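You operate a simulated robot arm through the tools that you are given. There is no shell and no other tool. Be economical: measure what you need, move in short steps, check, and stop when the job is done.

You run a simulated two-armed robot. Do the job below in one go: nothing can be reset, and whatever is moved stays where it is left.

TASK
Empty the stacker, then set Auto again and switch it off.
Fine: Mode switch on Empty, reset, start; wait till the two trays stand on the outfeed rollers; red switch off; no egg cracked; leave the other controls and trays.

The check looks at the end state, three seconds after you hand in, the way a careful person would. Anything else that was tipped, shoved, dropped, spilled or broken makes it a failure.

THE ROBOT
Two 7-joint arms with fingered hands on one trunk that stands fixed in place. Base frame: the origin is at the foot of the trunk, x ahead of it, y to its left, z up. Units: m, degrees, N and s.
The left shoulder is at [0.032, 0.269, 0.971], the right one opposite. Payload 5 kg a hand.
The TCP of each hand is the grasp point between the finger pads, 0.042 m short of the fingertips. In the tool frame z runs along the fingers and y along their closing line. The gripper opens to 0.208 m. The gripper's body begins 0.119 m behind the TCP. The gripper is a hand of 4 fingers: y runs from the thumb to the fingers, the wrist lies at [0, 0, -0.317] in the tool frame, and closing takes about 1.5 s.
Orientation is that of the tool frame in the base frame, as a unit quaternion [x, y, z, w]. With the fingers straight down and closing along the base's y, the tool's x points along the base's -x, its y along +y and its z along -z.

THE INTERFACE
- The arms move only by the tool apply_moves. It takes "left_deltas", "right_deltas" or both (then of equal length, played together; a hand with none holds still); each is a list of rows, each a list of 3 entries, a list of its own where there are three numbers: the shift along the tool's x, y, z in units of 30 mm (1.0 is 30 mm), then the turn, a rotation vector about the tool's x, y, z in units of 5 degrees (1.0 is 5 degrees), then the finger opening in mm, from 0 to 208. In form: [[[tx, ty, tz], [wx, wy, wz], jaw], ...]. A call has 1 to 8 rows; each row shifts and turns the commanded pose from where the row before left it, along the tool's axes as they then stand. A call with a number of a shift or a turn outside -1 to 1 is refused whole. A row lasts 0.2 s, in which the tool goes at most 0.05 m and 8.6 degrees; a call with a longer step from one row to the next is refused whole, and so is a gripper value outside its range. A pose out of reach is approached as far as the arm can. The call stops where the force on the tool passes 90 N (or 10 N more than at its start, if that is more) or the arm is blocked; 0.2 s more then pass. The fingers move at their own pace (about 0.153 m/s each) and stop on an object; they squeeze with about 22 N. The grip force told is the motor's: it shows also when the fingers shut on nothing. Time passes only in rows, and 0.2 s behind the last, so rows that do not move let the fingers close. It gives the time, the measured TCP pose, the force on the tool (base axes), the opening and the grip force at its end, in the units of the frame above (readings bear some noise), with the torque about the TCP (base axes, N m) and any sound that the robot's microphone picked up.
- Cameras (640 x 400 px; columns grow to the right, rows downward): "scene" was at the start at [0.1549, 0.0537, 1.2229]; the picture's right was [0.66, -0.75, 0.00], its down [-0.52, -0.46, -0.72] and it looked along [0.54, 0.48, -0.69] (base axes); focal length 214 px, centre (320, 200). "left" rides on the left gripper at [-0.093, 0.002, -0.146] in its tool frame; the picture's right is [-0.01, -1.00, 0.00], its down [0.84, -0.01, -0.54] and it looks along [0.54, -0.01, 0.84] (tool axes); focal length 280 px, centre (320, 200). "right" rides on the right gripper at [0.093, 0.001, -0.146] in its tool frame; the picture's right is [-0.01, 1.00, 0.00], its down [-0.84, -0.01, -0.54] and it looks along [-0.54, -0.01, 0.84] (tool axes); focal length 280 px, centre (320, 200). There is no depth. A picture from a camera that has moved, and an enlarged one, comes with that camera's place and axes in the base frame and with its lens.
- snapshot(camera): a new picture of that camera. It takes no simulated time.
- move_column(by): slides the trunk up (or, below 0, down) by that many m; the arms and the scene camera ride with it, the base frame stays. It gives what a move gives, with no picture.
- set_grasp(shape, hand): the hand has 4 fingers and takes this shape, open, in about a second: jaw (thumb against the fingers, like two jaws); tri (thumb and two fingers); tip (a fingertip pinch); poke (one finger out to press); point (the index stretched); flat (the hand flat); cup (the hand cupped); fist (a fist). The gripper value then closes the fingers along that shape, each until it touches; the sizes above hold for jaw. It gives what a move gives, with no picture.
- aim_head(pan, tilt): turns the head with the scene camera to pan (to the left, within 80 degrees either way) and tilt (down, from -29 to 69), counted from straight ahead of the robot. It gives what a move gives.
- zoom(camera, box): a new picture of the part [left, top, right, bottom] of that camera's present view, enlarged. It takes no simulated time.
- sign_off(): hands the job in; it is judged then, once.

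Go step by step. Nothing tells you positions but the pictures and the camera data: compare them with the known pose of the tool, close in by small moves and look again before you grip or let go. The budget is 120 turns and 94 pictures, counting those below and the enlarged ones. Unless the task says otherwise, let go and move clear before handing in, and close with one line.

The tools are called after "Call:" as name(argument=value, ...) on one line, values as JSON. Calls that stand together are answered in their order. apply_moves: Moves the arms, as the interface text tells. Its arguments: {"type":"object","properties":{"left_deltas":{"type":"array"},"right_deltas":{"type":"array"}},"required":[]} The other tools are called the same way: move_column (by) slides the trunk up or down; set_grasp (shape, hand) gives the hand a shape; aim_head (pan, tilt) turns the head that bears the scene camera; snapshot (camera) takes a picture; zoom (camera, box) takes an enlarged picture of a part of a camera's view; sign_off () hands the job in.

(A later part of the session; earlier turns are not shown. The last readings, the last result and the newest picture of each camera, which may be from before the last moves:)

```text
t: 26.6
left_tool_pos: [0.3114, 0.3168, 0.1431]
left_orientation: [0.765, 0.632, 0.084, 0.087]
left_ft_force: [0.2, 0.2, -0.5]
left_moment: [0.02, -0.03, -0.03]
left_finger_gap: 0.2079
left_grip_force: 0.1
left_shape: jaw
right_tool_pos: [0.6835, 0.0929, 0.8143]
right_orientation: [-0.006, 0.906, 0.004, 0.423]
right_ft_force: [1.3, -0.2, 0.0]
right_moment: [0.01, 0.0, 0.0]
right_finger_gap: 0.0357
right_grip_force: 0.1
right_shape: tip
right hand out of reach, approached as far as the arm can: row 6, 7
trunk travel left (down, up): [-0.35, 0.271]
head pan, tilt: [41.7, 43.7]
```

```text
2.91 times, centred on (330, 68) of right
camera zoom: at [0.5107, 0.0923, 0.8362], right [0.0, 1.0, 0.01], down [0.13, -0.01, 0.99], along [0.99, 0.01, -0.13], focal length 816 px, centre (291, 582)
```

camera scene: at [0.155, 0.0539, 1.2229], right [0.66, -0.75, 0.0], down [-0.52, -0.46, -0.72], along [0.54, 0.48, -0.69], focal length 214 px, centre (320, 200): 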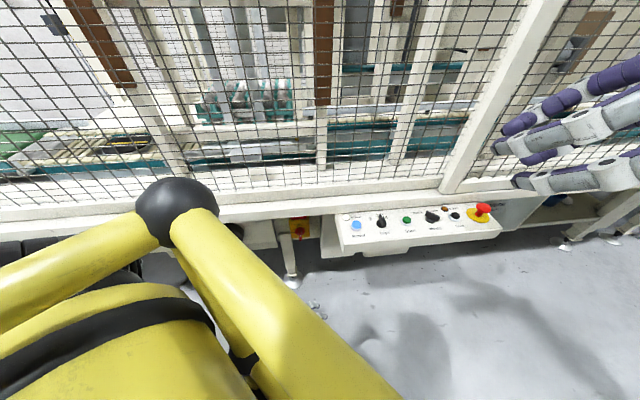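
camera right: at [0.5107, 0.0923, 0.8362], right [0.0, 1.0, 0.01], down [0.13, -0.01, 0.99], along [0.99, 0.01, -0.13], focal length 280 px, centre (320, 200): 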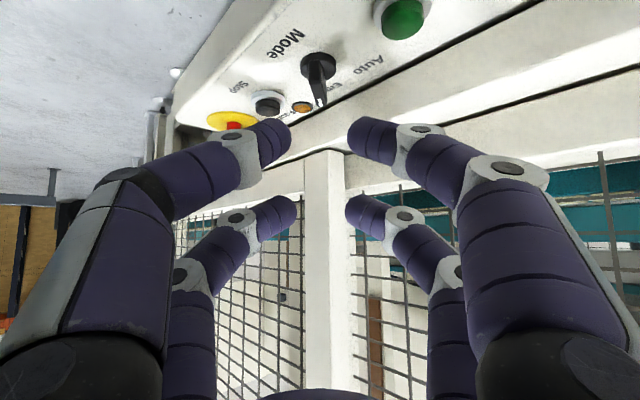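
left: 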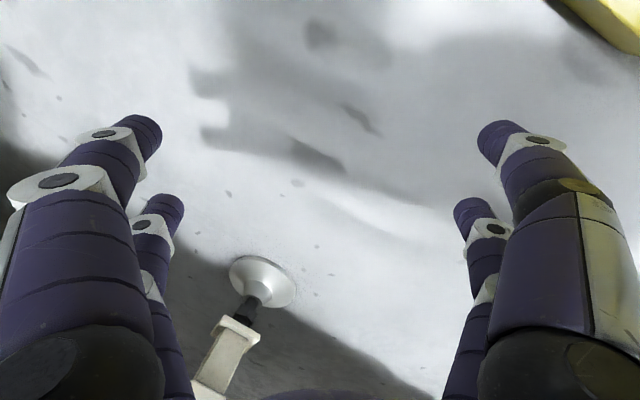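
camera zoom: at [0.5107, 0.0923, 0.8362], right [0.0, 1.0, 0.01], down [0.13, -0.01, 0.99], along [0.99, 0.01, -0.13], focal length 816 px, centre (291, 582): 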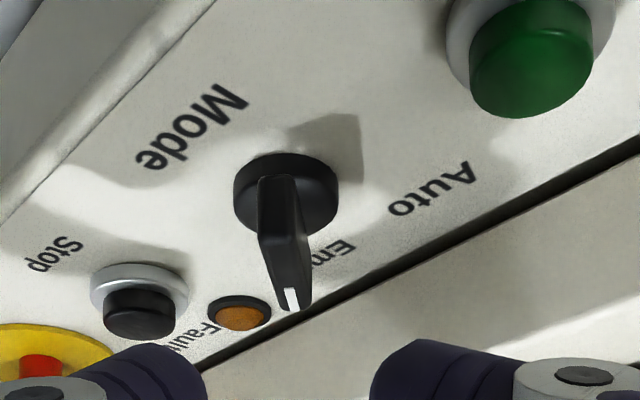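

The pointer is on Empty. Next is Reset: I'll press with the closed front fingertip pair, hand turned parallel to the fence and leaned 30°.

Call:
apply_moves(right_deltas=[[[0, 0, 0], [-0.766, 0, -0.643], 0], [[0, 0, 0], [-0.766, 0, -0.643], 0], [[0, 0, 0], [-0.766, 0, -0.643], 0], [[0, 0, 0], [-0.766, 0, -0.643], 0], [[0, 0, 0], [-0.766, 0, -0.643], 0], [[0, 0, 0], [-0.766, 0, -0.643], 0], [[0, 0, 0], [-0.766, 0, -0.643], 0], [[0, 0, 0], [-0.766, 0, -0.643], 0]])

Call:
apply_moves(right_deltas=[[[0, 0, 0], [-0.766, 0, -0.643], 0], [[0, 0, 0], [-0.306, 0, -0.257], 0], [[0, 0, 0], [0, 1, 0], 0], [[0, 0, 0], [0, 1, 0], 0], [[0, 0, 0], [0, 1, 0], 0], [[0, 0, 0], [0, 1, 0], 0]])

Call:
snapshot(camera="right")

Call:
snapshot(camera="scene")

```text
t: 28.4
left_tool_pos: [0.3111, 0.3194, 0.1435]
left_orientation: [0.765, 0.632, 0.084, 0.088]
left_ft_force: [0.3, 0.3, -0.5]
left_moment: [0.0, -0.01, -0.02]
left_finger_gap: 0.2082
left_grip_force: 0.0
left_shape: jaw
right_tool_pos: [0.6836, 0.0928, 0.8145]
right_orientation: [-0.313, 0.85, 0.145, 0.397]
right_ft_force: [-0.5, 0.9, 0.0]
right_moment: [0.01, 0.02, -0.05]
right_finger_gap: 0.0
right_grip_force: 22.0
right_shape: tip
trunk travel left (down, up): [-0.35, 0.271]
head pan, tilt: [41.7, 43.7]
```

```text
t: 29.8
left_tool_pos: [0.3108, 0.3181, 0.1427]
left_orientation: [0.766, 0.631, 0.084, 0.088]
left_ft_force: [-0.6, 0.2, 0.5]
left_moment: [0.02, -0.02, -0.03]
left_finger_gap: 0.2079
left_grip_force: 0.0
left_shape: jaw
right_tool_pos: [0.6823, 0.0934, 0.8152]
right_orientation: [-0.388, 0.885, 0.103, 0.236]
right_ft_force: [-0.2, -0.8, 0.4]
right_moment: [0.08, 0.02, 0.02]
right_finger_gap: 0.0002
right_grip_force: 22.3
right_shape: tip
trunk travel left (down, up): [-0.35, 0.271]
head pan, tilt: [41.7, 43.7]
```

```text
56 pictures are left
camera right: at [0.5772, -0.0191, 0.8939], right [-0.73, 0.69, 0.01], down [0.32, 0.33, 0.89], along [0.61, 0.65, -0.46], focal length 280 px, centre (320, 200)
```

right: 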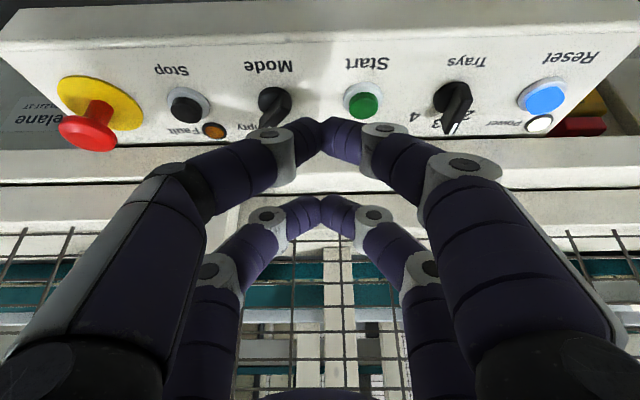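

```text
55 pictures are left
camera scene: at [0.1547, 0.0533, 1.223], right [0.67, -0.75, 0.0], down [-0.52, -0.46, -0.72], along [0.54, 0.48, -0.69], focal length 214 px, centre (320, 200)
```

scene: 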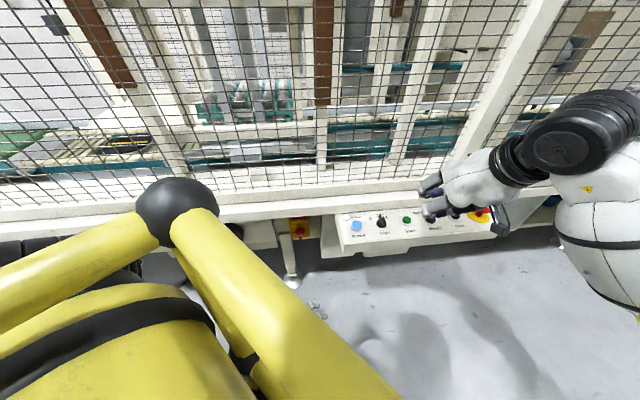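

Good panel view. I slide along the panel to about 5 cm above Reset.

Call:
apply_moves(right_deltas=[[[-0.113, 0.977, 0.263], [0, 0, 0], 0], [[-0.113, 0.977, 0.263], [0, 0, 0], 0], [[-0.113, 0.977, 0.263], [0, 0, 0], 0], [[-0.113, 0.977, 0.263], [0, 0, 0], 0], [[-0.113, 0.977, 0.263], [0, 0, 0], 0], [[-0.113, 0.977, 0.263], [0, 0, 0], 0], [[-0.113, 0.977, 0.263], [0, 0, 0], 0]])

Call:
snapshot(camera="right")

Call:
zoom(camera="scene", box=[280, 140, 480, 265])

```text
t: 31.4
left_tool_pos: [0.3109, 0.3177, 0.1442]
left_orientation: [0.766, 0.632, 0.084, 0.089]
left_ft_force: [-0.4, 0.2, 0.8]
left_moment: [0.0, 0.02, -0.02]
left_finger_gap: 0.2077
left_grip_force: 0.0
left_shape: jaw
right_tool_pos: [0.5659, 0.2641, 0.7781]
right_orientation: [-0.387, 0.885, 0.104, 0.237]
right_ft_force: [-0.4, -0.2, -0.2]
right_moment: [0.06, 0.09, 0.0]
right_finger_gap: 0.0
right_grip_force: 21.7
right_shape: tip
trunk travel left (down, up): [-0.35, 0.271]
head pan, tilt: [41.7, 43.7]
```

```text
54 pictures are left
camera right: at [0.4601, 0.1541, 0.8579], right [-0.73, 0.69, 0.01], down [0.32, 0.33, 0.89], along [0.61, 0.65, -0.46], focal length 280 px, centre (320, 200)
```

right: 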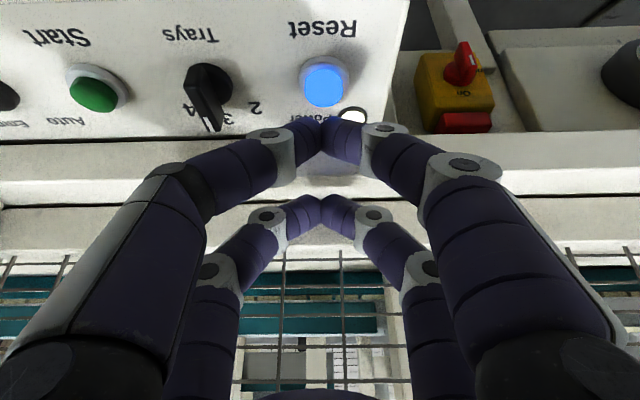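

```text
3.20 times, centred on (380, 202) of scene
camera zoom: at [0.155, 0.0532, 1.223], right [0.67, -0.75, 0.0], down [-0.52, -0.46, -0.72], along [0.54, 0.48, -0.69], focal length 686 px, centre (128, 192)
```

zoom: 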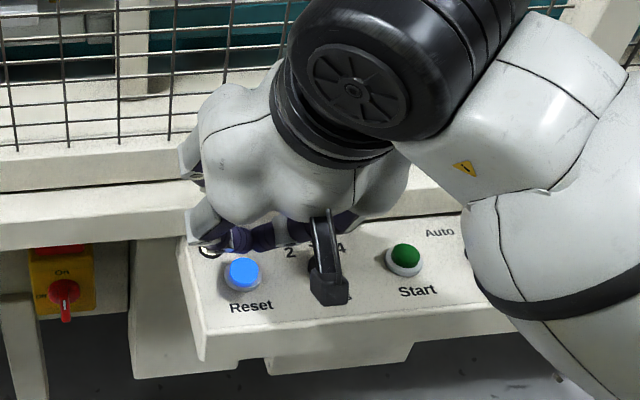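

The tips are right above Reset. I descend 3 cm and then creep.

Call:
apply_moves(right_deltas=[[[0.25, 0, 0.433], [0, 0, 0], 0], [[0.25, 0, 0.433], [0, 0, 0], 0]])

Call:
snapshot(camera="right")

```text
t: 32.0
left_tool_pos: [0.3119, 0.319, 0.1461]
left_orientation: [0.766, 0.631, 0.086, 0.089]
left_ft_force: [-0.1, 0.4, 0.8]
left_moment: [0.02, 0.01, -0.01]
left_finger_gap: 0.2079
left_grip_force: 0.1
left_shape: jaw
right_tool_pos: [0.5641, 0.2674, 0.7583]
right_orientation: [-0.387, 0.883, 0.107, 0.244]
right_ft_force: [-7.4, -12.8, 65.4]
right_moment: [1.64, -1.69, -0.08]
right_finger_gap: 0.0
right_grip_force: 22.0
right_shape: tip
trunk travel left (down, up): [-0.35, 0.271]
head pan, tilt: [41.7, 43.7]
```

```text
52 pictures are left
camera right: at [0.4584, 0.1548, 0.8352], right [-0.73, 0.69, 0.01], down [0.31, 0.32, 0.89], along [0.61, 0.65, -0.45], focal length 280 px, centre (320, 200)
```

right: 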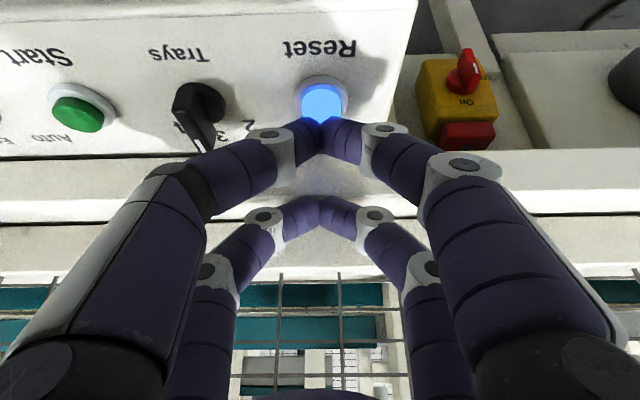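

Contact came early with 65 N on the button, so it's been pressed. I lift off gently and look.

Call:
apply_moves(right_deltas=[[[-0.2, 0, -0.346], [0, 0, 0], 0], [[-0.3, 0, -0.52], [0, 0, 0], 0]])

Call:
snapshot(camera="right")

Call:
zoom(camera="scene", box=[280, 140, 480, 265])

```text
t: 32.6
left_tool_pos: [0.3101, 0.3183, 0.143]
left_orientation: [0.766, 0.632, 0.085, 0.088]
left_ft_force: [-0.1, 0.6, -0.2]
left_moment: [0.02, 0.0, 0.0]
left_finger_gap: 0.2078
left_grip_force: 0.1
left_shape: jaw
right_tool_pos: [0.5651, 0.2679, 0.7753]
right_orientation: [-0.389, 0.885, 0.103, 0.235]
right_ft_force: [-1.0, -0.5, 1.2]
right_moment: [0.0, -0.01, 0.0]
right_finger_gap: 0.0001
right_grip_force: 22.3
right_shape: tip
trunk travel left (down, up): [-0.35, 0.271]
head pan, tilt: [41.7, 43.7]
```

```text
51 pictures are left
camera right: at [0.4597, 0.1554, 0.8551], right [-0.73, 0.69, 0.01], down [0.32, 0.33, 0.89], along [0.61, 0.65, -0.46], focal length 280 px, centre (320, 200)
```

right: 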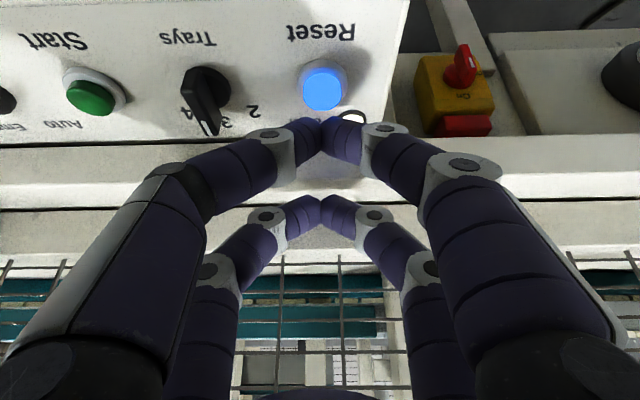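

```text
3.20 times, centred on (380, 202) of scene
camera zoom: at [0.1548, 0.0537, 1.2226], right [0.67, -0.75, 0.0], down [-0.52, -0.46, -0.72], along [0.54, 0.48, -0.69], focal length 686 px, centre (128, 192)
```

zoom: 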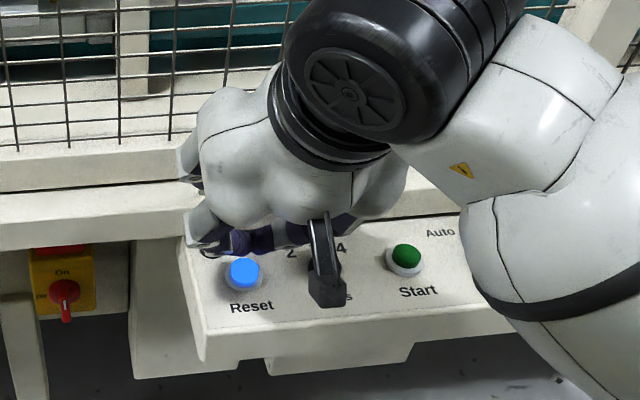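

It isn't clear whether that press registered; it was a few mm off toward the fence side. I shift 8 mm toward the operator side and press again more centrally.

Call:
apply_moves(right_deltas=[[[0.23, 0, -0.133], [0, 0, 0], 0], [[0.067, 0, 0.115], [0, 0, 0], 0], [[0.067, 0, 0.115], [0, 0, 0], 0]])

Call:
apply_moves(right_deltas=[[[0.05, 0, 0.087], [0, 0, 0], 0], [[0.05, 0, 0.087], [0, 0, 0], 0]])

Call:
apply_moves(right_deltas=[[[0.05, 0, 0.087], [0, 0, 0], 0], [[0.05, 0, 0.087], [0, 0, 0], 0]])

Call:
zoom(camera="right", box=[220, 30, 420, 155])

```text
t: 33.4
left_tool_pos: [0.3108, 0.318, 0.1441]
left_orientation: [0.766, 0.632, 0.084, 0.089]
left_ft_force: [-0.4, -0.8, 1.6]
left_moment: [-0.01, -0.01, 0.0]
left_finger_gap: 0.208
left_grip_force: 0.0
left_shape: jaw
right_tool_pos: [0.5603, 0.2612, 0.7704]
right_orientation: [-0.389, 0.885, 0.104, 0.236]
right_ft_force: [0.2, -0.5, 0.9]
right_moment: [0.0, -0.01, -0.01]
right_finger_gap: 0.0
right_grip_force: 21.7
right_shape: tip
trunk travel left (down, up): [-0.35, 0.271]
head pan, tilt: [41.7, 43.7]
```

```text
t: 34.0
left_tool_pos: [0.3106, 0.3183, 0.1433]
left_orientation: [0.765, 0.632, 0.085, 0.089]
left_ft_force: [0.8, -0.1, 0.5]
left_moment: [-0.02, 0.03, 0.0]
left_finger_gap: 0.2079
left_grip_force: 0.1
left_shape: jaw
right_tool_pos: [0.5613, 0.2623, 0.7647]
right_orientation: [-0.389, 0.884, 0.104, 0.237]
right_ft_force: [0.0, -0.1, -0.1]
right_moment: [0.0, -0.01, 0.01]
right_finger_gap: 0.0
right_grip_force: 22.0
right_shape: tip
trunk travel left (down, up): [-0.35, 0.271]
head pan, tilt: [41.7, 43.7]
```

```text
t: 34.6
left_tool_pos: [0.3106, 0.3173, 0.143]
left_orientation: [0.766, 0.631, 0.085, 0.088]
left_ft_force: [-0.6, 0.9, -0.7]
left_moment: [0.0, 0.03, 0.0]
left_finger_gap: 0.2076
left_grip_force: 0.1
left_shape: jaw
right_tool_pos: [0.561, 0.2617, 0.7591]
right_orientation: [-0.389, 0.884, 0.105, 0.238]
right_ft_force: [-0.6, 0.6, 0.8]
right_moment: [-0.01, 0.0, -0.01]
right_finger_gap: 0.0
right_grip_force: 21.9
right_shape: tip
trunk travel left (down, up): [-0.35, 0.271]
head pan, tilt: [41.7, 43.7]
```

```text
3.20 times, centred on (320, 92) of right
camera zoom: at [0.4543, 0.15, 0.8379], right [-0.73, 0.69, 0.01], down [0.32, 0.33, 0.89], along [0.61, 0.65, -0.46], focal length 897 px, centre (320, 544)
```

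zoom: 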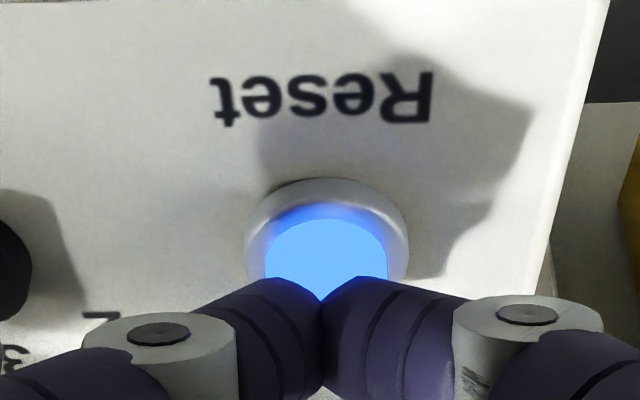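

No contact yet; I keep creeping down in small steps.

Call:
apply_moves(right_deltas=[[[0.05, 0, 0.087], [0, 0, 0], 0]])

Call:
apply_moves(right_deltas=[[[0.05, 0, 0.087], [0, 0, 0], 0]])

Call:
apply_moves(right_deltas=[[[0.05, 0, 0.087], [0, 0, 0], 0]])

Call:
zoom(camera="right", box=[220, 30, 420, 155])

```text
t: 35.0
left_tool_pos: [0.3117, 0.3178, 0.1444]
left_orientation: [0.766, 0.631, 0.084, 0.089]
left_ft_force: [0.2, 0.4, 0.0]
left_moment: [-0.01, -0.01, 0.03]
left_finger_gap: 0.2076
left_grip_force: 0.0
left_shape: jaw
right_tool_pos: [0.5607, 0.263, 0.7575]
right_orientation: [-0.388, 0.884, 0.104, 0.239]
right_ft_force: [-0.6, -1.0, 6.7]
right_moment: [0.14, -0.13, -0.02]
right_finger_gap: 0.0002
right_grip_force: 22.2
right_shape: tip
trunk travel left (down, up): [-0.35, 0.271]
head pan, tilt: [41.7, 43.7]
```

```text
t: 35.4
left_tool_pos: [0.3103, 0.3177, 0.1444]
left_orientation: [0.766, 0.632, 0.084, 0.089]
left_ft_force: [-0.7, -0.3, 0.2]
left_moment: [0.0, -0.01, 0.0]
left_finger_gap: 0.2078
left_grip_force: 0.1
left_shape: jaw
right_tool_pos: [0.5609, 0.2615, 0.7555]
right_orientation: [-0.389, 0.884, 0.105, 0.239]
right_ft_force: [-2.1, -4.2, 25.4]
right_moment: [0.75, -0.75, -0.03]
right_finger_gap: 0.0
right_grip_force: 22.2
right_shape: tip
trunk travel left (down, up): [-0.35, 0.271]
head pan, tilt: [41.7, 43.7]
heard: click
```

```text
t: 35.8
left_tool_pos: [0.3101, 0.3175, 0.1438]
left_orientation: [0.765, 0.632, 0.085, 0.089]
left_ft_force: [0.4, 0.2, 0.1]
left_moment: [-0.01, 0.0, -0.02]
left_finger_gap: 0.2078
left_grip_force: 0.0
left_shape: jaw
right_tool_pos: [0.5588, 0.262, 0.7538]
right_orientation: [-0.387, 0.884, 0.105, 0.241]
right_ft_force: [-4.8, -10.2, 50.4]
right_moment: [1.65, -1.69, -0.18]
right_finger_gap: 0.0001
right_grip_force: 22.3
right_shape: tip
trunk travel left (down, up): [-0.35, 0.271]
head pan, tilt: [41.7, 43.7]
```

```text
3.20 times, centred on (320, 92) of right
camera zoom: at [0.4532, 0.1497, 0.8328], right [-0.73, 0.69, 0.01], down [0.32, 0.33, 0.89], along [0.61, 0.65, -0.45], focal length 897 px, centre (320, 544)
```

zoom: 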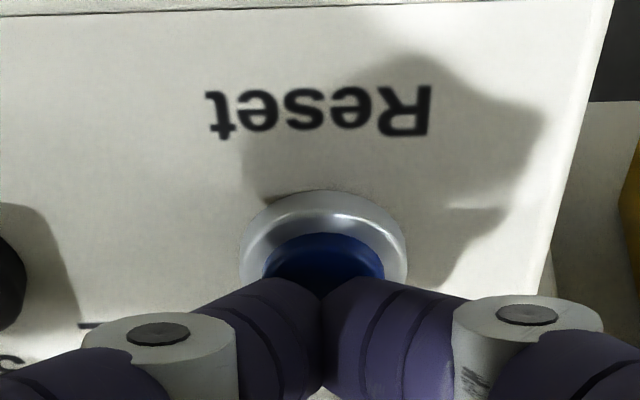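

A click sounded and the blue lamp went out, so Reset is done. I lift and move along the panel to Start.

Call:
apply_moves(right_deltas=[[[-0.4, 0, -0.69], [0, 0, 0], 0], [[-0.4, 0, -0.69], [0, 0, 0], 0], [[0, -0.905, 0], [0, 0, 0], 0], [[0, -0.905, 0], [0, 0, 0], 0], [[0, -0.905, 0], [0, 0, 0], 0], [[0, -0.905, 0], [0, 0, 0], 0], [[0, -0.905, 0], [0, 0, 0], 0], [[0, -0.905, 0], [0, 0, 0], 0]])

Call:
snapshot(camera="right")

```text
t: 37.6
left_tool_pos: [0.3101, 0.3182, 0.1429]
left_orientation: [0.765, 0.632, 0.084, 0.088]
left_ft_force: [0.2, -0.8, 0.0]
left_moment: [-0.01, 0.0, -0.01]
left_finger_gap: 0.2078
left_grip_force: 0.0
left_shape: jaw
right_tool_pos: [0.6802, 0.151, 0.7971]
right_orientation: [-0.389, 0.884, 0.104, 0.237]
right_ft_force: [0.5, 0.0, 0.1]
right_moment: [-0.11, -0.06, -0.05]
right_finger_gap: 0.0
right_grip_force: 21.8
right_shape: tip
trunk travel left (down, up): [-0.35, 0.271]
head pan, tilt: [41.7, 43.7]
```

```text
47 pictures are left
camera right: at [0.5746, 0.0396, 0.8764], right [-0.73, 0.69, 0.01], down [0.32, 0.33, 0.89], along [0.61, 0.65, -0.46], focal length 280 px, centre (320, 200)
```

right: 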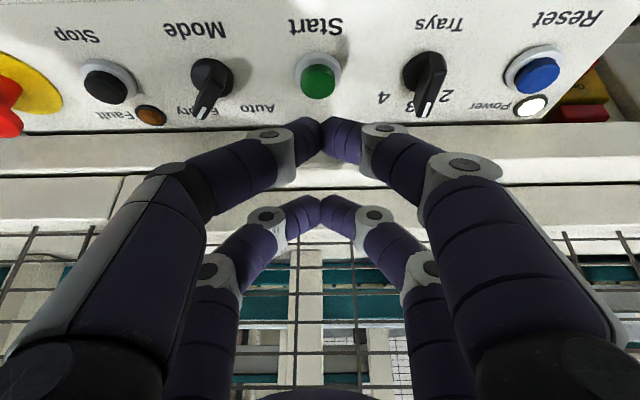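

Aligned over Start. I descend to just above it, then creep until it clicks.

Call:
apply_moves(right_deltas=[[[0.25, -0.08, 0.433], [0, 0, 0], 0], [[0.25, 0, 0.433], [0, 0, 0], 0], [[0.083, 0, 0.144], [0, 0, 0], 0]])

Call:
apply_moves(right_deltas=[[[0.05, 0, 0.087], [0, 0, 0], 0], [[0.05, 0, 0.087], [0, 0, 0], 0]])

```text
t: 38.4
left_tool_pos: [0.3107, 0.3168, 0.1424]
left_orientation: [0.765, 0.632, 0.084, 0.088]
left_ft_force: [-0.2, -0.5, 0.2]
left_moment: [-0.01, 0.02, -0.02]
left_finger_gap: 0.2083
left_grip_force: 0.0
left_shape: jaw
right_tool_pos: [0.6821, 0.1476, 0.7615]
right_orientation: [-0.388, 0.884, 0.104, 0.237]
right_ft_force: [0.5, 0.0, 0.0]
right_moment: [-0.01, -0.01, 0.03]
right_finger_gap: 0.0
right_grip_force: 21.9
right_shape: tip
trunk travel left (down, up): [-0.35, 0.271]
head pan, tilt: [41.7, 43.7]
```

```text
t: 39.0
left_tool_pos: [0.3106, 0.3181, 0.1435]
left_orientation: [0.766, 0.631, 0.084, 0.088]
left_ft_force: [-0.5, -0.3, 0.2]
left_moment: [0.01, 0.0, -0.02]
left_finger_gap: 0.2079
left_grip_force: 0.1
left_shape: jaw
right_tool_pos: [0.682, 0.1494, 0.7559]
right_orientation: [-0.388, 0.885, 0.104, 0.237]
right_ft_force: [-0.5, -0.3, 2.1]
right_moment: [-0.04, 0.0, 0.0]
right_finger_gap: 0.0002
right_grip_force: 21.9
right_shape: tip
trunk travel left (down, up): [-0.35, 0.271]
head pan, tilt: [41.7, 43.7]
```

First light touch on Start; I press on in 3 mm steps.

Call:
apply_moves(right_deltas=[[[0.05, 0, 0.087], [0, 0, 0], 0]])

Call:
apply_moves(right_deltas=[[[0.05, 0, 0.087], [0, 0, 0], 0]])

Call:
snapshot(camera="right")

```text
t: 39.4
left_tool_pos: [0.3113, 0.3175, 0.1432]
left_orientation: [0.765, 0.632, 0.085, 0.088]
left_ft_force: [0.1, 0.5, -0.7]
left_moment: [0.0, 0.0, -0.01]
left_finger_gap: 0.208
left_grip_force: 0.0
left_shape: jaw
right_tool_pos: [0.6826, 0.1501, 0.755]
right_orientation: [-0.388, 0.884, 0.103, 0.238]
right_ft_force: [-1.4, -2.6, 8.1]
right_moment: [0.18, -0.08, 0.03]
right_finger_gap: 0.0
right_grip_force: 22.2
right_shape: tip
trunk travel left (down, up): [-0.35, 0.271]
head pan, tilt: [41.7, 43.7]
heard: click
```

```text
t: 39.8
left_tool_pos: [0.3125, 0.3181, 0.1445]
left_orientation: [0.766, 0.631, 0.084, 0.088]
left_ft_force: [0.1, -1.3, 0.6]
left_moment: [0.02, -0.03, 0.01]
left_finger_gap: 0.2078
left_grip_force: 0.1
left_shape: jaw
right_tool_pos: [0.6824, 0.1502, 0.7543]
right_orientation: [-0.388, 0.884, 0.104, 0.239]
right_ft_force: [-4.6, -4.7, 27.5]
right_moment: [0.8, -0.65, 0.0]
right_finger_gap: 0.0
right_grip_force: 22.7
right_shape: tip
trunk travel left (down, up): [-0.35, 0.271]
head pan, tilt: [41.7, 43.7]
```

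```text
46 pictures are left
camera right: at [0.5757, 0.0377, 0.8329], right [-0.73, 0.69, 0.01], down [0.32, 0.33, 0.89], along [0.61, 0.65, -0.46], focal length 280 px, centre (320, 200)
```

right: 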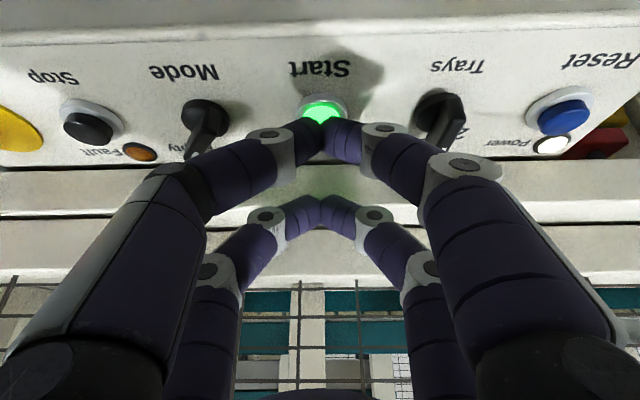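

Start clicked and its green lamp is lit, so the machine runs. I lift off and watch the stacker and outfeed.

Call:
apply_moves(right_deltas=[[[-0.4, 0, -0.69], [0, 0, 0], 0], [[-0.4, 0, -0.69], [0, 0, 0], 0], [[-0.3, 0, -0.52], [0, 0, 0], 0], [[0, 0, 0], [0, 0, 0], 0], [[0, 0, 0], [0, 0, 0], 0], [[0, 0, 0], [0, 0, 0], 0], [[0, 0, 0], [0, 0, 0], 0], [[0, 0, 0], [0, 0, 0], 0]])

Call:
snapshot(camera="scene")

Call:
snapshot(camera="right")

```text
t: 41.6
left_tool_pos: [0.3109, 0.318, 0.1429]
left_orientation: [0.766, 0.631, 0.084, 0.089]
left_ft_force: [-0.7, 0.6, -0.9]
left_moment: [-0.01, -0.01, -0.05]
left_finger_gap: 0.2078
left_grip_force: 0.1
left_shape: jaw
right_tool_pos: [0.6806, 0.1492, 0.8156]
right_orientation: [-0.388, 0.885, 0.103, 0.237]
right_ft_force: [0.3, 0.0, 0.4]
right_moment: [-0.02, -0.01, -0.02]
right_finger_gap: 0.0003
right_grip_force: 22.1
right_shape: tip
trunk travel left (down, up): [-0.35, 0.271]
head pan, tilt: [41.7, 43.7]
```

```text
45 pictures are left
camera scene: at [0.1548, 0.0537, 1.2229], right [0.66, -0.75, 0.0], down [-0.52, -0.46, -0.72], along [0.54, 0.48, -0.69], focal length 214 px, centre (320, 200)
```

scene: 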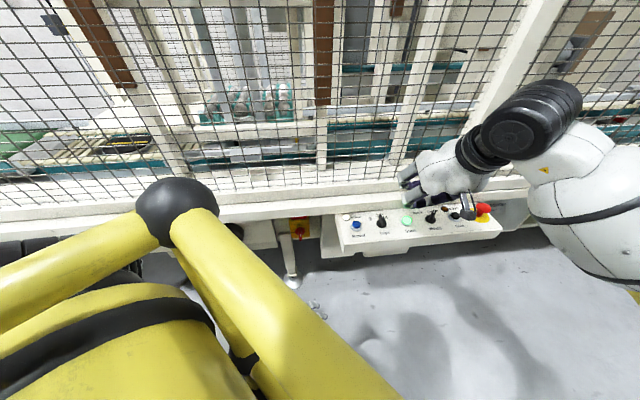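

```text
44 pictures are left
camera right: at [0.5758, 0.0372, 0.8948], right [-0.73, 0.69, 0.01], down [0.32, 0.33, 0.89], along [0.61, 0.65, -0.46], focal length 280 px, centre (320, 200)
```

right: 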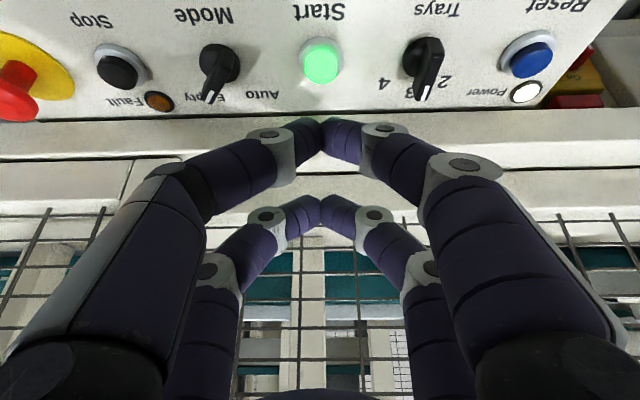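

The machine runs on Empty. I aim the head to see the stacker and the rollers.

Call:
aim_head(pan=55, tilt=25)

Call:
snapshot(camera="scene")

```text
t: 42.4
left_tool_pos: [0.3105, 0.3186, 0.1431]
left_orientation: [0.765, 0.633, 0.084, 0.088]
left_ft_force: [-1.3, -0.8, -0.5]
left_moment: [0.01, -0.01, 0.02]
left_finger_gap: 0.2081
left_grip_force: 0.1
left_shape: jaw
right_tool_pos: [0.6823, 0.1483, 0.8165]
right_orientation: [-0.388, 0.885, 0.104, 0.237]
right_ft_force: [0.4, 0.9, 0.0]
right_moment: [0.01, 0.02, -0.02]
right_finger_gap: 0.0
right_grip_force: 21.9
right_shape: tip
trunk travel left (down, up): [-0.35, 0.271]
head pan, tilt: [55.0, 25.0]
```

```text
43 pictures are left
camera scene: at [0.1463, 0.0744, 1.2517], right [0.82, -0.57, 0.0], down [-0.24, -0.35, -0.91], along [0.52, 0.74, -0.42], focal length 214 px, centre (320, 200)
```

scene: 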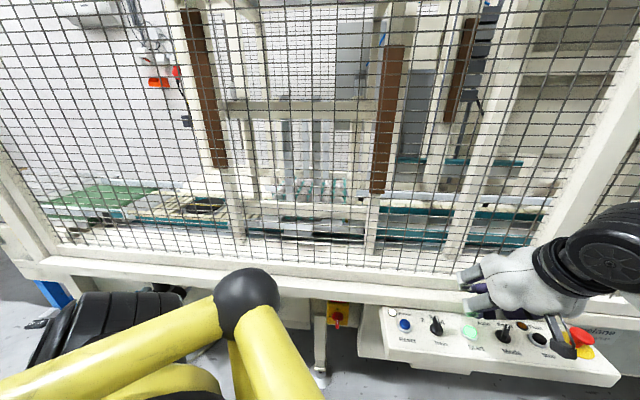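

The stacker (with its trays) is centre and the roller outfeed is to its left. I let time pass and watch.

Call:
apply_moves(right_deltas=[[[0, 0, 0], [0, 0, 0], 0], [[0, 0, 0], [0, 0, 0], 0], [[0, 0, 0], [0, 0, 0], 0], [[0, 0, 0], [0, 0, 0], 0], [[0, 0, 0], [0, 0, 0], 0], [[0, 0, 0], [0, 0, 0], 0], [[0, 0, 0], [0, 0, 0], 0], [[0, 0, 0], [0, 0, 0], 0]])

Call:
zoom(camera="scene", box=[60, 120, 460, 270])

Call:
apply_moves(right_deltas=[[[0, 0, 0], [0, 0, 0], 0], [[0, 0, 0], [0, 0, 0], 0], [[0, 0, 0], [0, 0, 0], 0], [[0, 0, 0], [0, 0, 0], 0], [[0, 0, 0], [0, 0, 0], 0], [[0, 0, 0], [0, 0, 0], 0], [[0, 0, 0], [0, 0, 0], 0], [[0, 0, 0], [0, 0, 0], 0]])

Call:
apply_moves(right_deltas=[[[0, 0, 0], [0, 0, 0], 0], [[0, 0, 0], [0, 0, 0], 0], [[0, 0, 0], [0, 0, 0], 0], [[0, 0, 0], [0, 0, 0], 0], [[0, 0, 0], [0, 0, 0], 0], [[0, 0, 0], [0, 0, 0], 0], [[0, 0, 0], [0, 0, 0], 0], [[0, 0, 0], [0, 0, 0], 0]])

Call:
zoom(camera="scene", box=[60, 120, 460, 270])

```text
t: 44.2
left_tool_pos: [0.3108, 0.3196, 0.1443]
left_orientation: [0.766, 0.632, 0.084, 0.088]
left_ft_force: [-0.2, 0.3, -0.4]
left_moment: [-0.04, 0.01, 0.01]
left_finger_gap: 0.2079
left_grip_force: 0.1
left_shape: jaw
right_tool_pos: [0.6816, 0.1479, 0.8157]
right_orientation: [-0.389, 0.884, 0.105, 0.237]
right_ft_force: [0.5, -0.2, -0.1]
right_moment: [0.03, -0.01, 0.02]
right_finger_gap: 0.0
right_grip_force: 22.0
right_shape: tip
trunk travel left (down, up): [-0.35, 0.271]
head pan, tilt: [55.0, 25.0]
```

```text
1.60 times, centred on (260, 195) of scene
camera zoom: at [0.1462, 0.0745, 1.2517], right [0.82, -0.57, 0.0], down [-0.24, -0.35, -0.91], along [0.52, 0.74, -0.42], focal length 343 px, centre (416, 208)
```

zoom: 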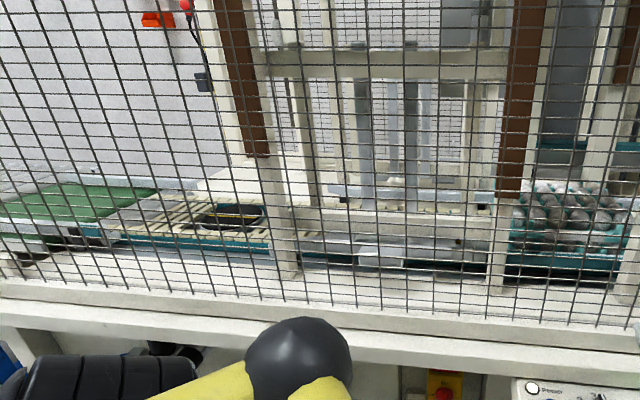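

```text
t: 46.0
left_tool_pos: [0.3109, 0.3169, 0.1421]
left_orientation: [0.765, 0.632, 0.084, 0.089]
left_ft_force: [-0.3, -0.9, 0.0]
left_moment: [0.01, -0.03, 0.03]
left_finger_gap: 0.208
left_grip_force: 0.0
left_shape: jaw
right_tool_pos: [0.6815, 0.149, 0.816]
right_orientation: [-0.388, 0.884, 0.104, 0.237]
right_ft_force: [-0.1, 0.1, 0.0]
right_moment: [-0.04, -0.01, 0.0]
right_finger_gap: 0.0
right_grip_force: 22.2
right_shape: tip
trunk travel left (down, up): [-0.35, 0.271]
head pan, tilt: [55.0, 25.0]
```

```text
t: 47.8
left_tool_pos: [0.3107, 0.3201, 0.1428]
left_orientation: [0.766, 0.632, 0.084, 0.089]
left_ft_force: [0.1, 0.6, 0.2]
left_moment: [0.0, 0.02, -0.01]
left_finger_gap: 0.2078
left_grip_force: 0.0
left_shape: jaw
right_tool_pos: [0.6809, 0.1484, 0.8151]
right_orientation: [-0.388, 0.884, 0.104, 0.237]
right_ft_force: [0.0, 0.3, 0.0]
right_moment: [-0.02, 0.0, -0.01]
right_finger_gap: 0.0
right_grip_force: 21.9
right_shape: tip
trunk travel left (down, up): [-0.35, 0.271]
head pan, tilt: [55.0, 25.0]
```

```text
1.60 times, centred on (260, 195) of scene
camera zoom: at [0.1462, 0.0745, 1.2517], right [0.82, -0.57, 0.0], down [-0.24, -0.35, -0.91], along [0.52, 0.74, -0.42], focal length 343 px, centre (416, 208)
```

zoom: 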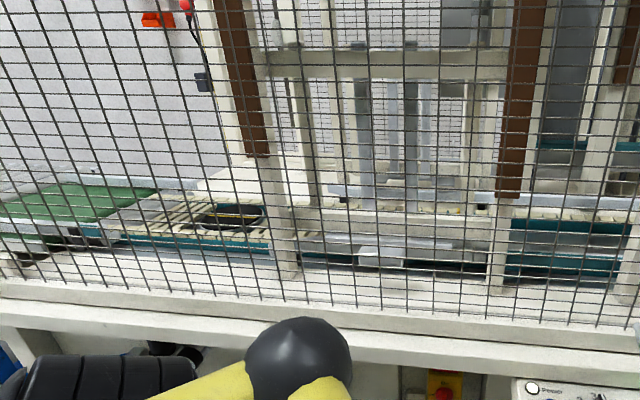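

The stacked trays went off to the right, so the outfeed is on the right. I pan that way.

Call:
aim_head(pan=20, tilt=25)

Call:
snapshot(camera="scene")

```text
t: 48.8
left_tool_pos: [0.3111, 0.3183, 0.1434]
left_orientation: [0.765, 0.632, 0.084, 0.088]
left_ft_force: [0.1, 0.1, 0.0]
left_moment: [0.03, 0.02, -0.01]
left_finger_gap: 0.2082
left_grip_force: 0.0
left_shape: jaw
right_tool_pos: [0.681, 0.1484, 0.8161]
right_orientation: [-0.388, 0.885, 0.104, 0.237]
right_ft_force: [-0.1, 0.3, 0.1]
right_moment: [-0.01, 0.0, -0.01]
right_finger_gap: 0.0001
right_grip_force: 21.5
right_shape: tip
trunk travel left (down, up): [-0.35, 0.271]
head pan, tilt: [20.0, 25.0]
```

```text
40 pictures are left
camera scene: at [0.1799, 0.0306, 1.2517], right [0.34, -0.94, 0.0], down [-0.4, -0.14, -0.91], along [0.85, 0.31, -0.42], focal length 214 px, centre (320, 200)
```

scene: 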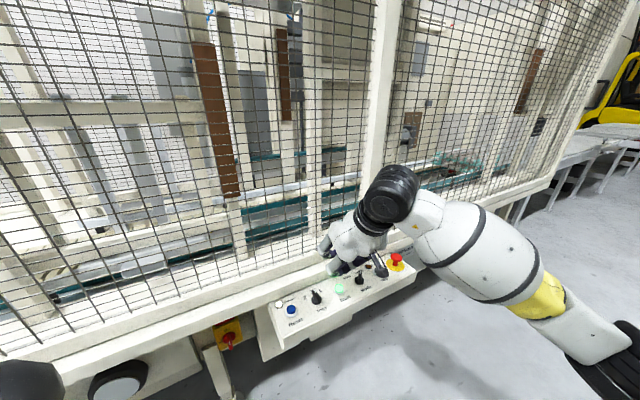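

The trays travel right toward the outfeed beyond my arm. I pan further and wait.

Call:
aim_head(pan=2, tilt=18)

Call:
apply_moves(right_deltas=[[[0, 0, 0], [0, 0, 0], 0], [[0, 0, 0], [0, 0, 0], 0], [[0, 0, 0], [0, 0, 0], 0], [[0, 0, 0], [0, 0, 0], 0], [[0, 0, 0], [0, 0, 0], 0], [[0, 0, 0], [0, 0, 0], 0], [[0, 0, 0], [0, 0, 0], 0], [[0, 0, 0], [0, 0, 0], 0]])

Call:
snapshot(camera="scene")

```text
t: 49.6
left_tool_pos: [0.3105, 0.3177, 0.1441]
left_orientation: [0.766, 0.632, 0.084, 0.089]
left_ft_force: [-0.8, 1.0, -0.9]
left_moment: [-0.01, 0.01, -0.02]
left_finger_gap: 0.2079
left_grip_force: 0.0
left_shape: jaw
right_tool_pos: [0.6816, 0.1499, 0.8156]
right_orientation: [-0.388, 0.885, 0.103, 0.236]
right_ft_force: [0.1, -0.4, 0.4]
right_moment: [-0.01, -0.03, 0.02]
right_finger_gap: 0.0
right_grip_force: 22.0
right_shape: tip
trunk travel left (down, up): [-0.35, 0.271]
head pan, tilt: [2.0, 18.0]
```

```text
t: 51.4
left_tool_pos: [0.3104, 0.3178, 0.144]
left_orientation: [0.765, 0.632, 0.085, 0.088]
left_ft_force: [-0.6, 0.2, 0.1]
left_moment: [0.01, -0.01, -0.01]
left_finger_gap: 0.2077
left_grip_force: 0.0
left_shape: jaw
right_tool_pos: [0.6814, 0.1494, 0.815]
right_orientation: [-0.388, 0.884, 0.104, 0.237]
right_ft_force: [-0.5, 0.9, -0.5]
right_moment: [0.01, 0.0, -0.02]
right_finger_gap: 0.0002
right_grip_force: 22.3
right_shape: tip
trunk travel left (down, up): [-0.35, 0.271]
head pan, tilt: [2.0, 18.0]
```

```text
39 pictures are left
camera scene: at [0.1866, 0.0023, 1.2631], right [0.03, -1.0, 0.0], down [-0.31, -0.01, -0.95], along [0.95, 0.03, -0.31], focal length 214 px, centre (320, 200)
```

scene: 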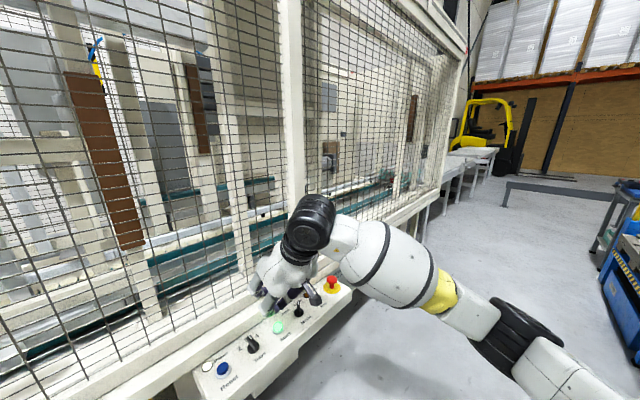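

Call:
zoom(camera="scene", box=[320, 110, 500, 222])

Call:
apply_moves(right_deltas=[[[0, 0, 0], [0, 0, 0], 0], [[0, 0, 0], [0, 0, 0], 0], [[0, 0, 0], [0, 0, 0], 0], [[0, 0, 0], [0, 0, 0], 0], [[0, 0, 0], [0, 0, 0], 0], [[0, 0, 0], [0, 0, 0], 0], [[0, 0, 0], [0, 0, 0], 0], [[0, 0, 0], [0, 0, 0], 0]])

Call:
apply_moves(right_deltas=[[[0, 0, 0], [0, 0, 0], 0], [[0, 0, 0], [0, 0, 0], 0], [[0, 0, 0], [0, 0, 0], 0], [[0, 0, 0], [0, 0, 0], 0], [[0, 0, 0], [0, 0, 0], 0], [[0, 0, 0], [0, 0, 0], 0], [[0, 0, 0], [0, 0, 0], 0], [[0, 0, 0], [0, 0, 0], 0]])

Call:
zoom(camera="scene", box=[320, 110, 500, 222])

```text
3.56 times, centred on (410, 166) of scene
camera zoom: at [0.1866, 0.0023, 1.2631], right [0.03, -1.0, 0.0], down [-0.31, -0.01, -0.95], along [0.95, 0.03, -0.31], focal length 763 px, centre (0, 321)
```

zoom: 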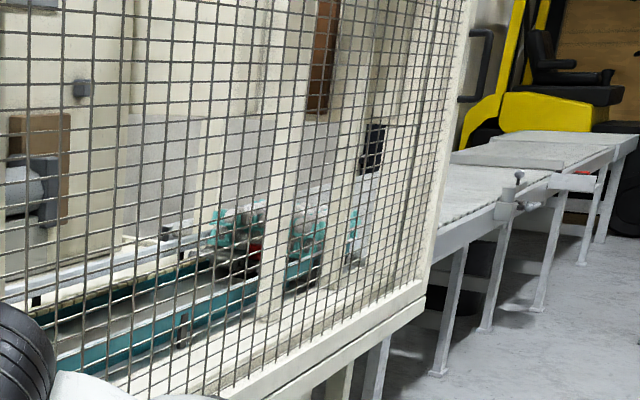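

```text
t: 53.2
left_tool_pos: [0.3122, 0.32, 0.1438]
left_orientation: [0.765, 0.632, 0.084, 0.089]
left_ft_force: [0.0, 0.8, -0.4]
left_moment: [0.0, -0.01, -0.02]
left_finger_gap: 0.2079
left_grip_force: 0.1
left_shape: jaw
right_tool_pos: [0.6819, 0.1488, 0.8154]
right_orientation: [-0.388, 0.885, 0.103, 0.236]
right_ft_force: [-0.6, 0.6, 0.4]
right_moment: [0.0, -0.02, 0.0]
right_finger_gap: 0.0001
right_grip_force: 22.4
right_shape: tip
trunk travel left (down, up): [-0.35, 0.271]
head pan, tilt: [2.0, 18.0]
```

```text
t: 55.0
left_tool_pos: [0.3107, 0.3188, 0.1438]
left_orientation: [0.765, 0.632, 0.084, 0.088]
left_ft_force: [0.9, 0.5, -0.5]
left_moment: [-0.02, 0.03, -0.01]
left_finger_gap: 0.2077
left_grip_force: 0.1
left_shape: jaw
right_tool_pos: [0.6813, 0.1497, 0.815]
right_orientation: [-0.389, 0.884, 0.104, 0.237]
right_ft_force: [0.5, -0.9, -0.8]
right_moment: [0.0, 0.03, 0.01]
right_finger_gap: 0.0001
right_grip_force: 22.1
right_shape: tip
trunk travel left (down, up): [-0.35, 0.271]
head pan, tilt: [2.0, 18.0]
```

```text
3.56 times, centred on (410, 166) of scene
camera zoom: at [0.1866, 0.0023, 1.2631], right [0.03, -1.0, 0.0], down [-0.31, -0.01, -0.95], along [0.95, 0.03, -0.31], focal length 763 px, centre (0, 321)
```

zoom: 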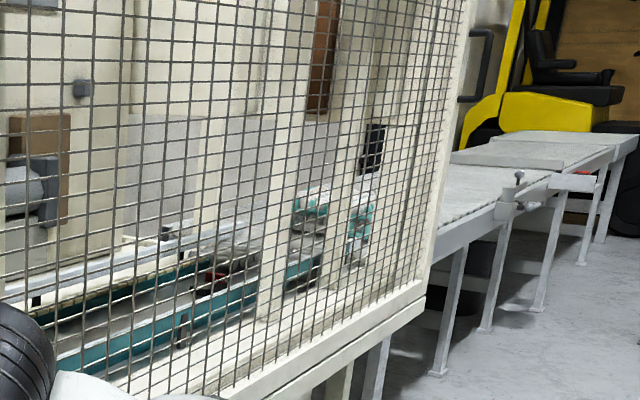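

The trays advance to the right toward the exit. I keep waiting.

Call:
apply_moves(right_deltas=[[[0, 0, 0], [0, 0, 0], 0], [[0, 0, 0], [0, 0, 0], 0], [[0, 0, 0], [0, 0, 0], 0], [[0, 0, 0], [0, 0, 0], 0], [[0, 0, 0], [0, 0, 0], 0], [[0, 0, 0], [0, 0, 0], 0], [[0, 0, 0], [0, 0, 0], 0], [[0, 0, 0], [0, 0, 0], 0]])

Call:
apply_moves(right_deltas=[[[0, 0, 0], [0, 0, 0], 0], [[0, 0, 0], [0, 0, 0], 0], [[0, 0, 0], [0, 0, 0], 0], [[0, 0, 0], [0, 0, 0], 0], [[0, 0, 0], [0, 0, 0], 0], [[0, 0, 0], [0, 0, 0], 0], [[0, 0, 0], [0, 0, 0], 0], [[0, 0, 0], [0, 0, 0], 0]])

Call:
apply_moves(right_deltas=[[[0, 0, 0], [0, 0, 0], 0], [[0, 0, 0], [0, 0, 0], 0], [[0, 0, 0], [0, 0, 0], 0], [[0, 0, 0], [0, 0, 0], 0], [[0, 0, 0], [0, 0, 0], 0], [[0, 0, 0], [0, 0, 0], 0], [[0, 0, 0], [0, 0, 0], 0], [[0, 0, 0], [0, 0, 0], 0]])

Call:
zoom(camera="scene", box=[320, 110, 500, 222])

```text
t: 56.8
left_tool_pos: [0.3111, 0.3179, 0.143]
left_orientation: [0.765, 0.632, 0.084, 0.089]
left_ft_force: [0.0, 0.0, 0.8]
left_moment: [0.01, -0.03, -0.02]
left_finger_gap: 0.2078
left_grip_force: 0.0
left_shape: jaw
right_tool_pos: [0.6806, 0.1482, 0.8157]
right_orientation: [-0.388, 0.884, 0.104, 0.237]
right_ft_force: [0.1, 0.4, 0.4]
right_moment: [-0.01, -0.01, 0.0]
right_finger_gap: 0.0
right_grip_force: 21.9
right_shape: tip
trunk travel left (down, up): [-0.35, 0.271]
head pan, tilt: [2.0, 18.0]
```

```text
t: 58.6
left_tool_pos: [0.3102, 0.3191, 0.1428]
left_orientation: [0.765, 0.632, 0.084, 0.089]
left_ft_force: [-0.6, 0.5, -1.7]
left_moment: [-0.03, -0.01, -0.01]
left_finger_gap: 0.2079
left_grip_force: 0.1
left_shape: jaw
right_tool_pos: [0.6815, 0.1488, 0.8162]
right_orientation: [-0.388, 0.885, 0.104, 0.237]
right_ft_force: [0.2, -0.9, 0.9]
right_moment: [0.01, 0.0, 0.03]
right_finger_gap: 0.0001
right_grip_force: 22.1
right_shape: tip
trunk travel left (down, up): [-0.35, 0.271]
head pan, tilt: [2.0, 18.0]
```

```text
t: 60.4
left_tool_pos: [0.3108, 0.3179, 0.1435]
left_orientation: [0.765, 0.632, 0.084, 0.088]
left_ft_force: [0.4, 0.8, -0.2]
left_moment: [0.01, 0.01, 0.01]
left_finger_gap: 0.2082
left_grip_force: 0.0
left_shape: jaw
right_tool_pos: [0.6816, 0.1482, 0.8151]
right_orientation: [-0.388, 0.884, 0.104, 0.238]
right_ft_force: [0.1, 0.1, 0.4]
right_moment: [-0.01, 0.0, 0.0]
right_finger_gap: 0.0
right_grip_force: 22.6
right_shape: tip
trunk travel left (down, up): [-0.35, 0.271]
head pan, tilt: [2.0, 18.0]
```

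```text
3.56 times, centred on (410, 166) of scene
camera zoom: at [0.1866, 0.0023, 1.2631], right [0.03, -1.0, 0.0], down [-0.31, -0.01, -0.95], along [0.95, 0.03, -0.31], focal length 763 px, centre (0, 321)
```

zoom: 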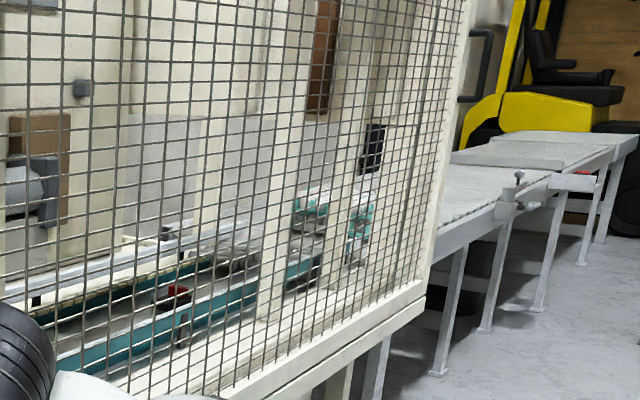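

The two tray stacks now stand still at the right end while a red carriage returns left. I check the stacker, the panel lamps and the trays again.

Call:
zoom(camera="scene", box=[380, 140, 440, 190])

Call:
snapshot(camera="right")

Call:
aim_head(pan=45, tilt=30)

Call:
snapshot(camera="scene")

```text
8.00 times, centred on (410, 165) of scene
camera zoom: at [0.1866, 0.0023, 1.2631], right [0.03, -1.0, 0.0], down [-0.31, -0.01, -0.95], along [0.95, 0.03, -0.31], focal length 1716 px, centre (-400, 480)
```

zoom: 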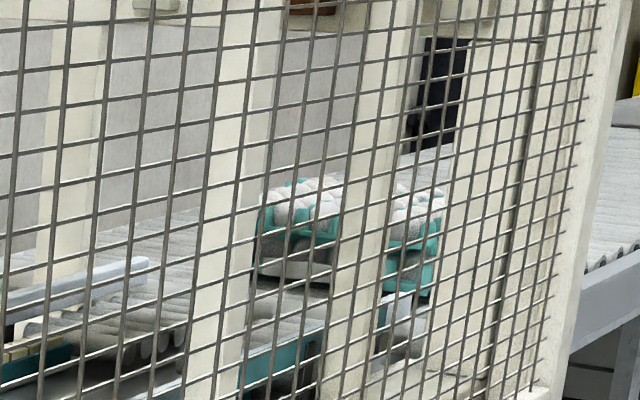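

```text
34 pictures are left
camera right: at [0.5758, 0.0372, 0.8949], right [-0.73, 0.69, 0.01], down [0.32, 0.33, 0.89], along [0.61, 0.65, -0.46], focal length 280 px, centre (320, 200)
```

right: 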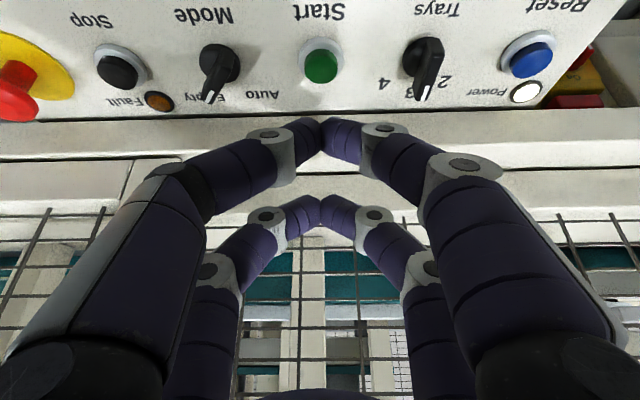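

```text
t: 61.5
left_tool_pos: [0.3113, 0.3178, 0.1439]
left_orientation: [0.765, 0.632, 0.084, 0.089]
left_ft_force: [0.0, 0.9, 0.3]
left_moment: [0.01, -0.01, 0.02]
left_finger_gap: 0.2078
left_grip_force: 0.0
left_shape: jaw
right_tool_pos: [0.681, 0.149, 0.8153]
right_orientation: [-0.388, 0.884, 0.104, 0.237]
right_ft_force: [0.7, 0.1, 0.0]
right_moment: [0.01, 0.0, -0.01]
right_finger_gap: 0.0
right_grip_force: 21.6
right_shape: tip
trunk travel left (down, up): [-0.35, 0.271]
head pan, tilt: [45.0, 30.0]
```

```text
33 pictures are left
camera scene: at [0.1574, 0.0629, 1.2438], right [0.71, -0.71, 0.0], down [-0.35, -0.35, -0.87], along [0.61, 0.61, -0.5], focal length 214 px, centre (320, 200)
```

scene: 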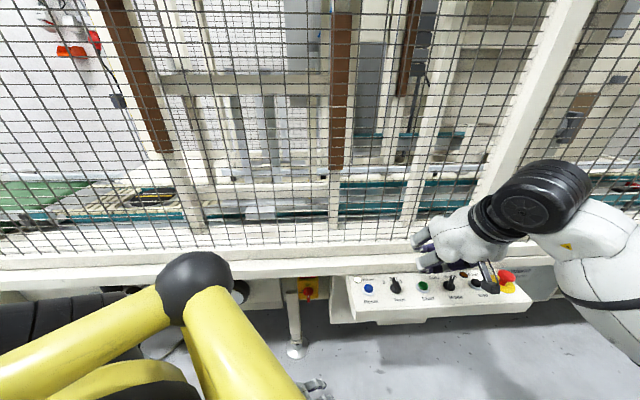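

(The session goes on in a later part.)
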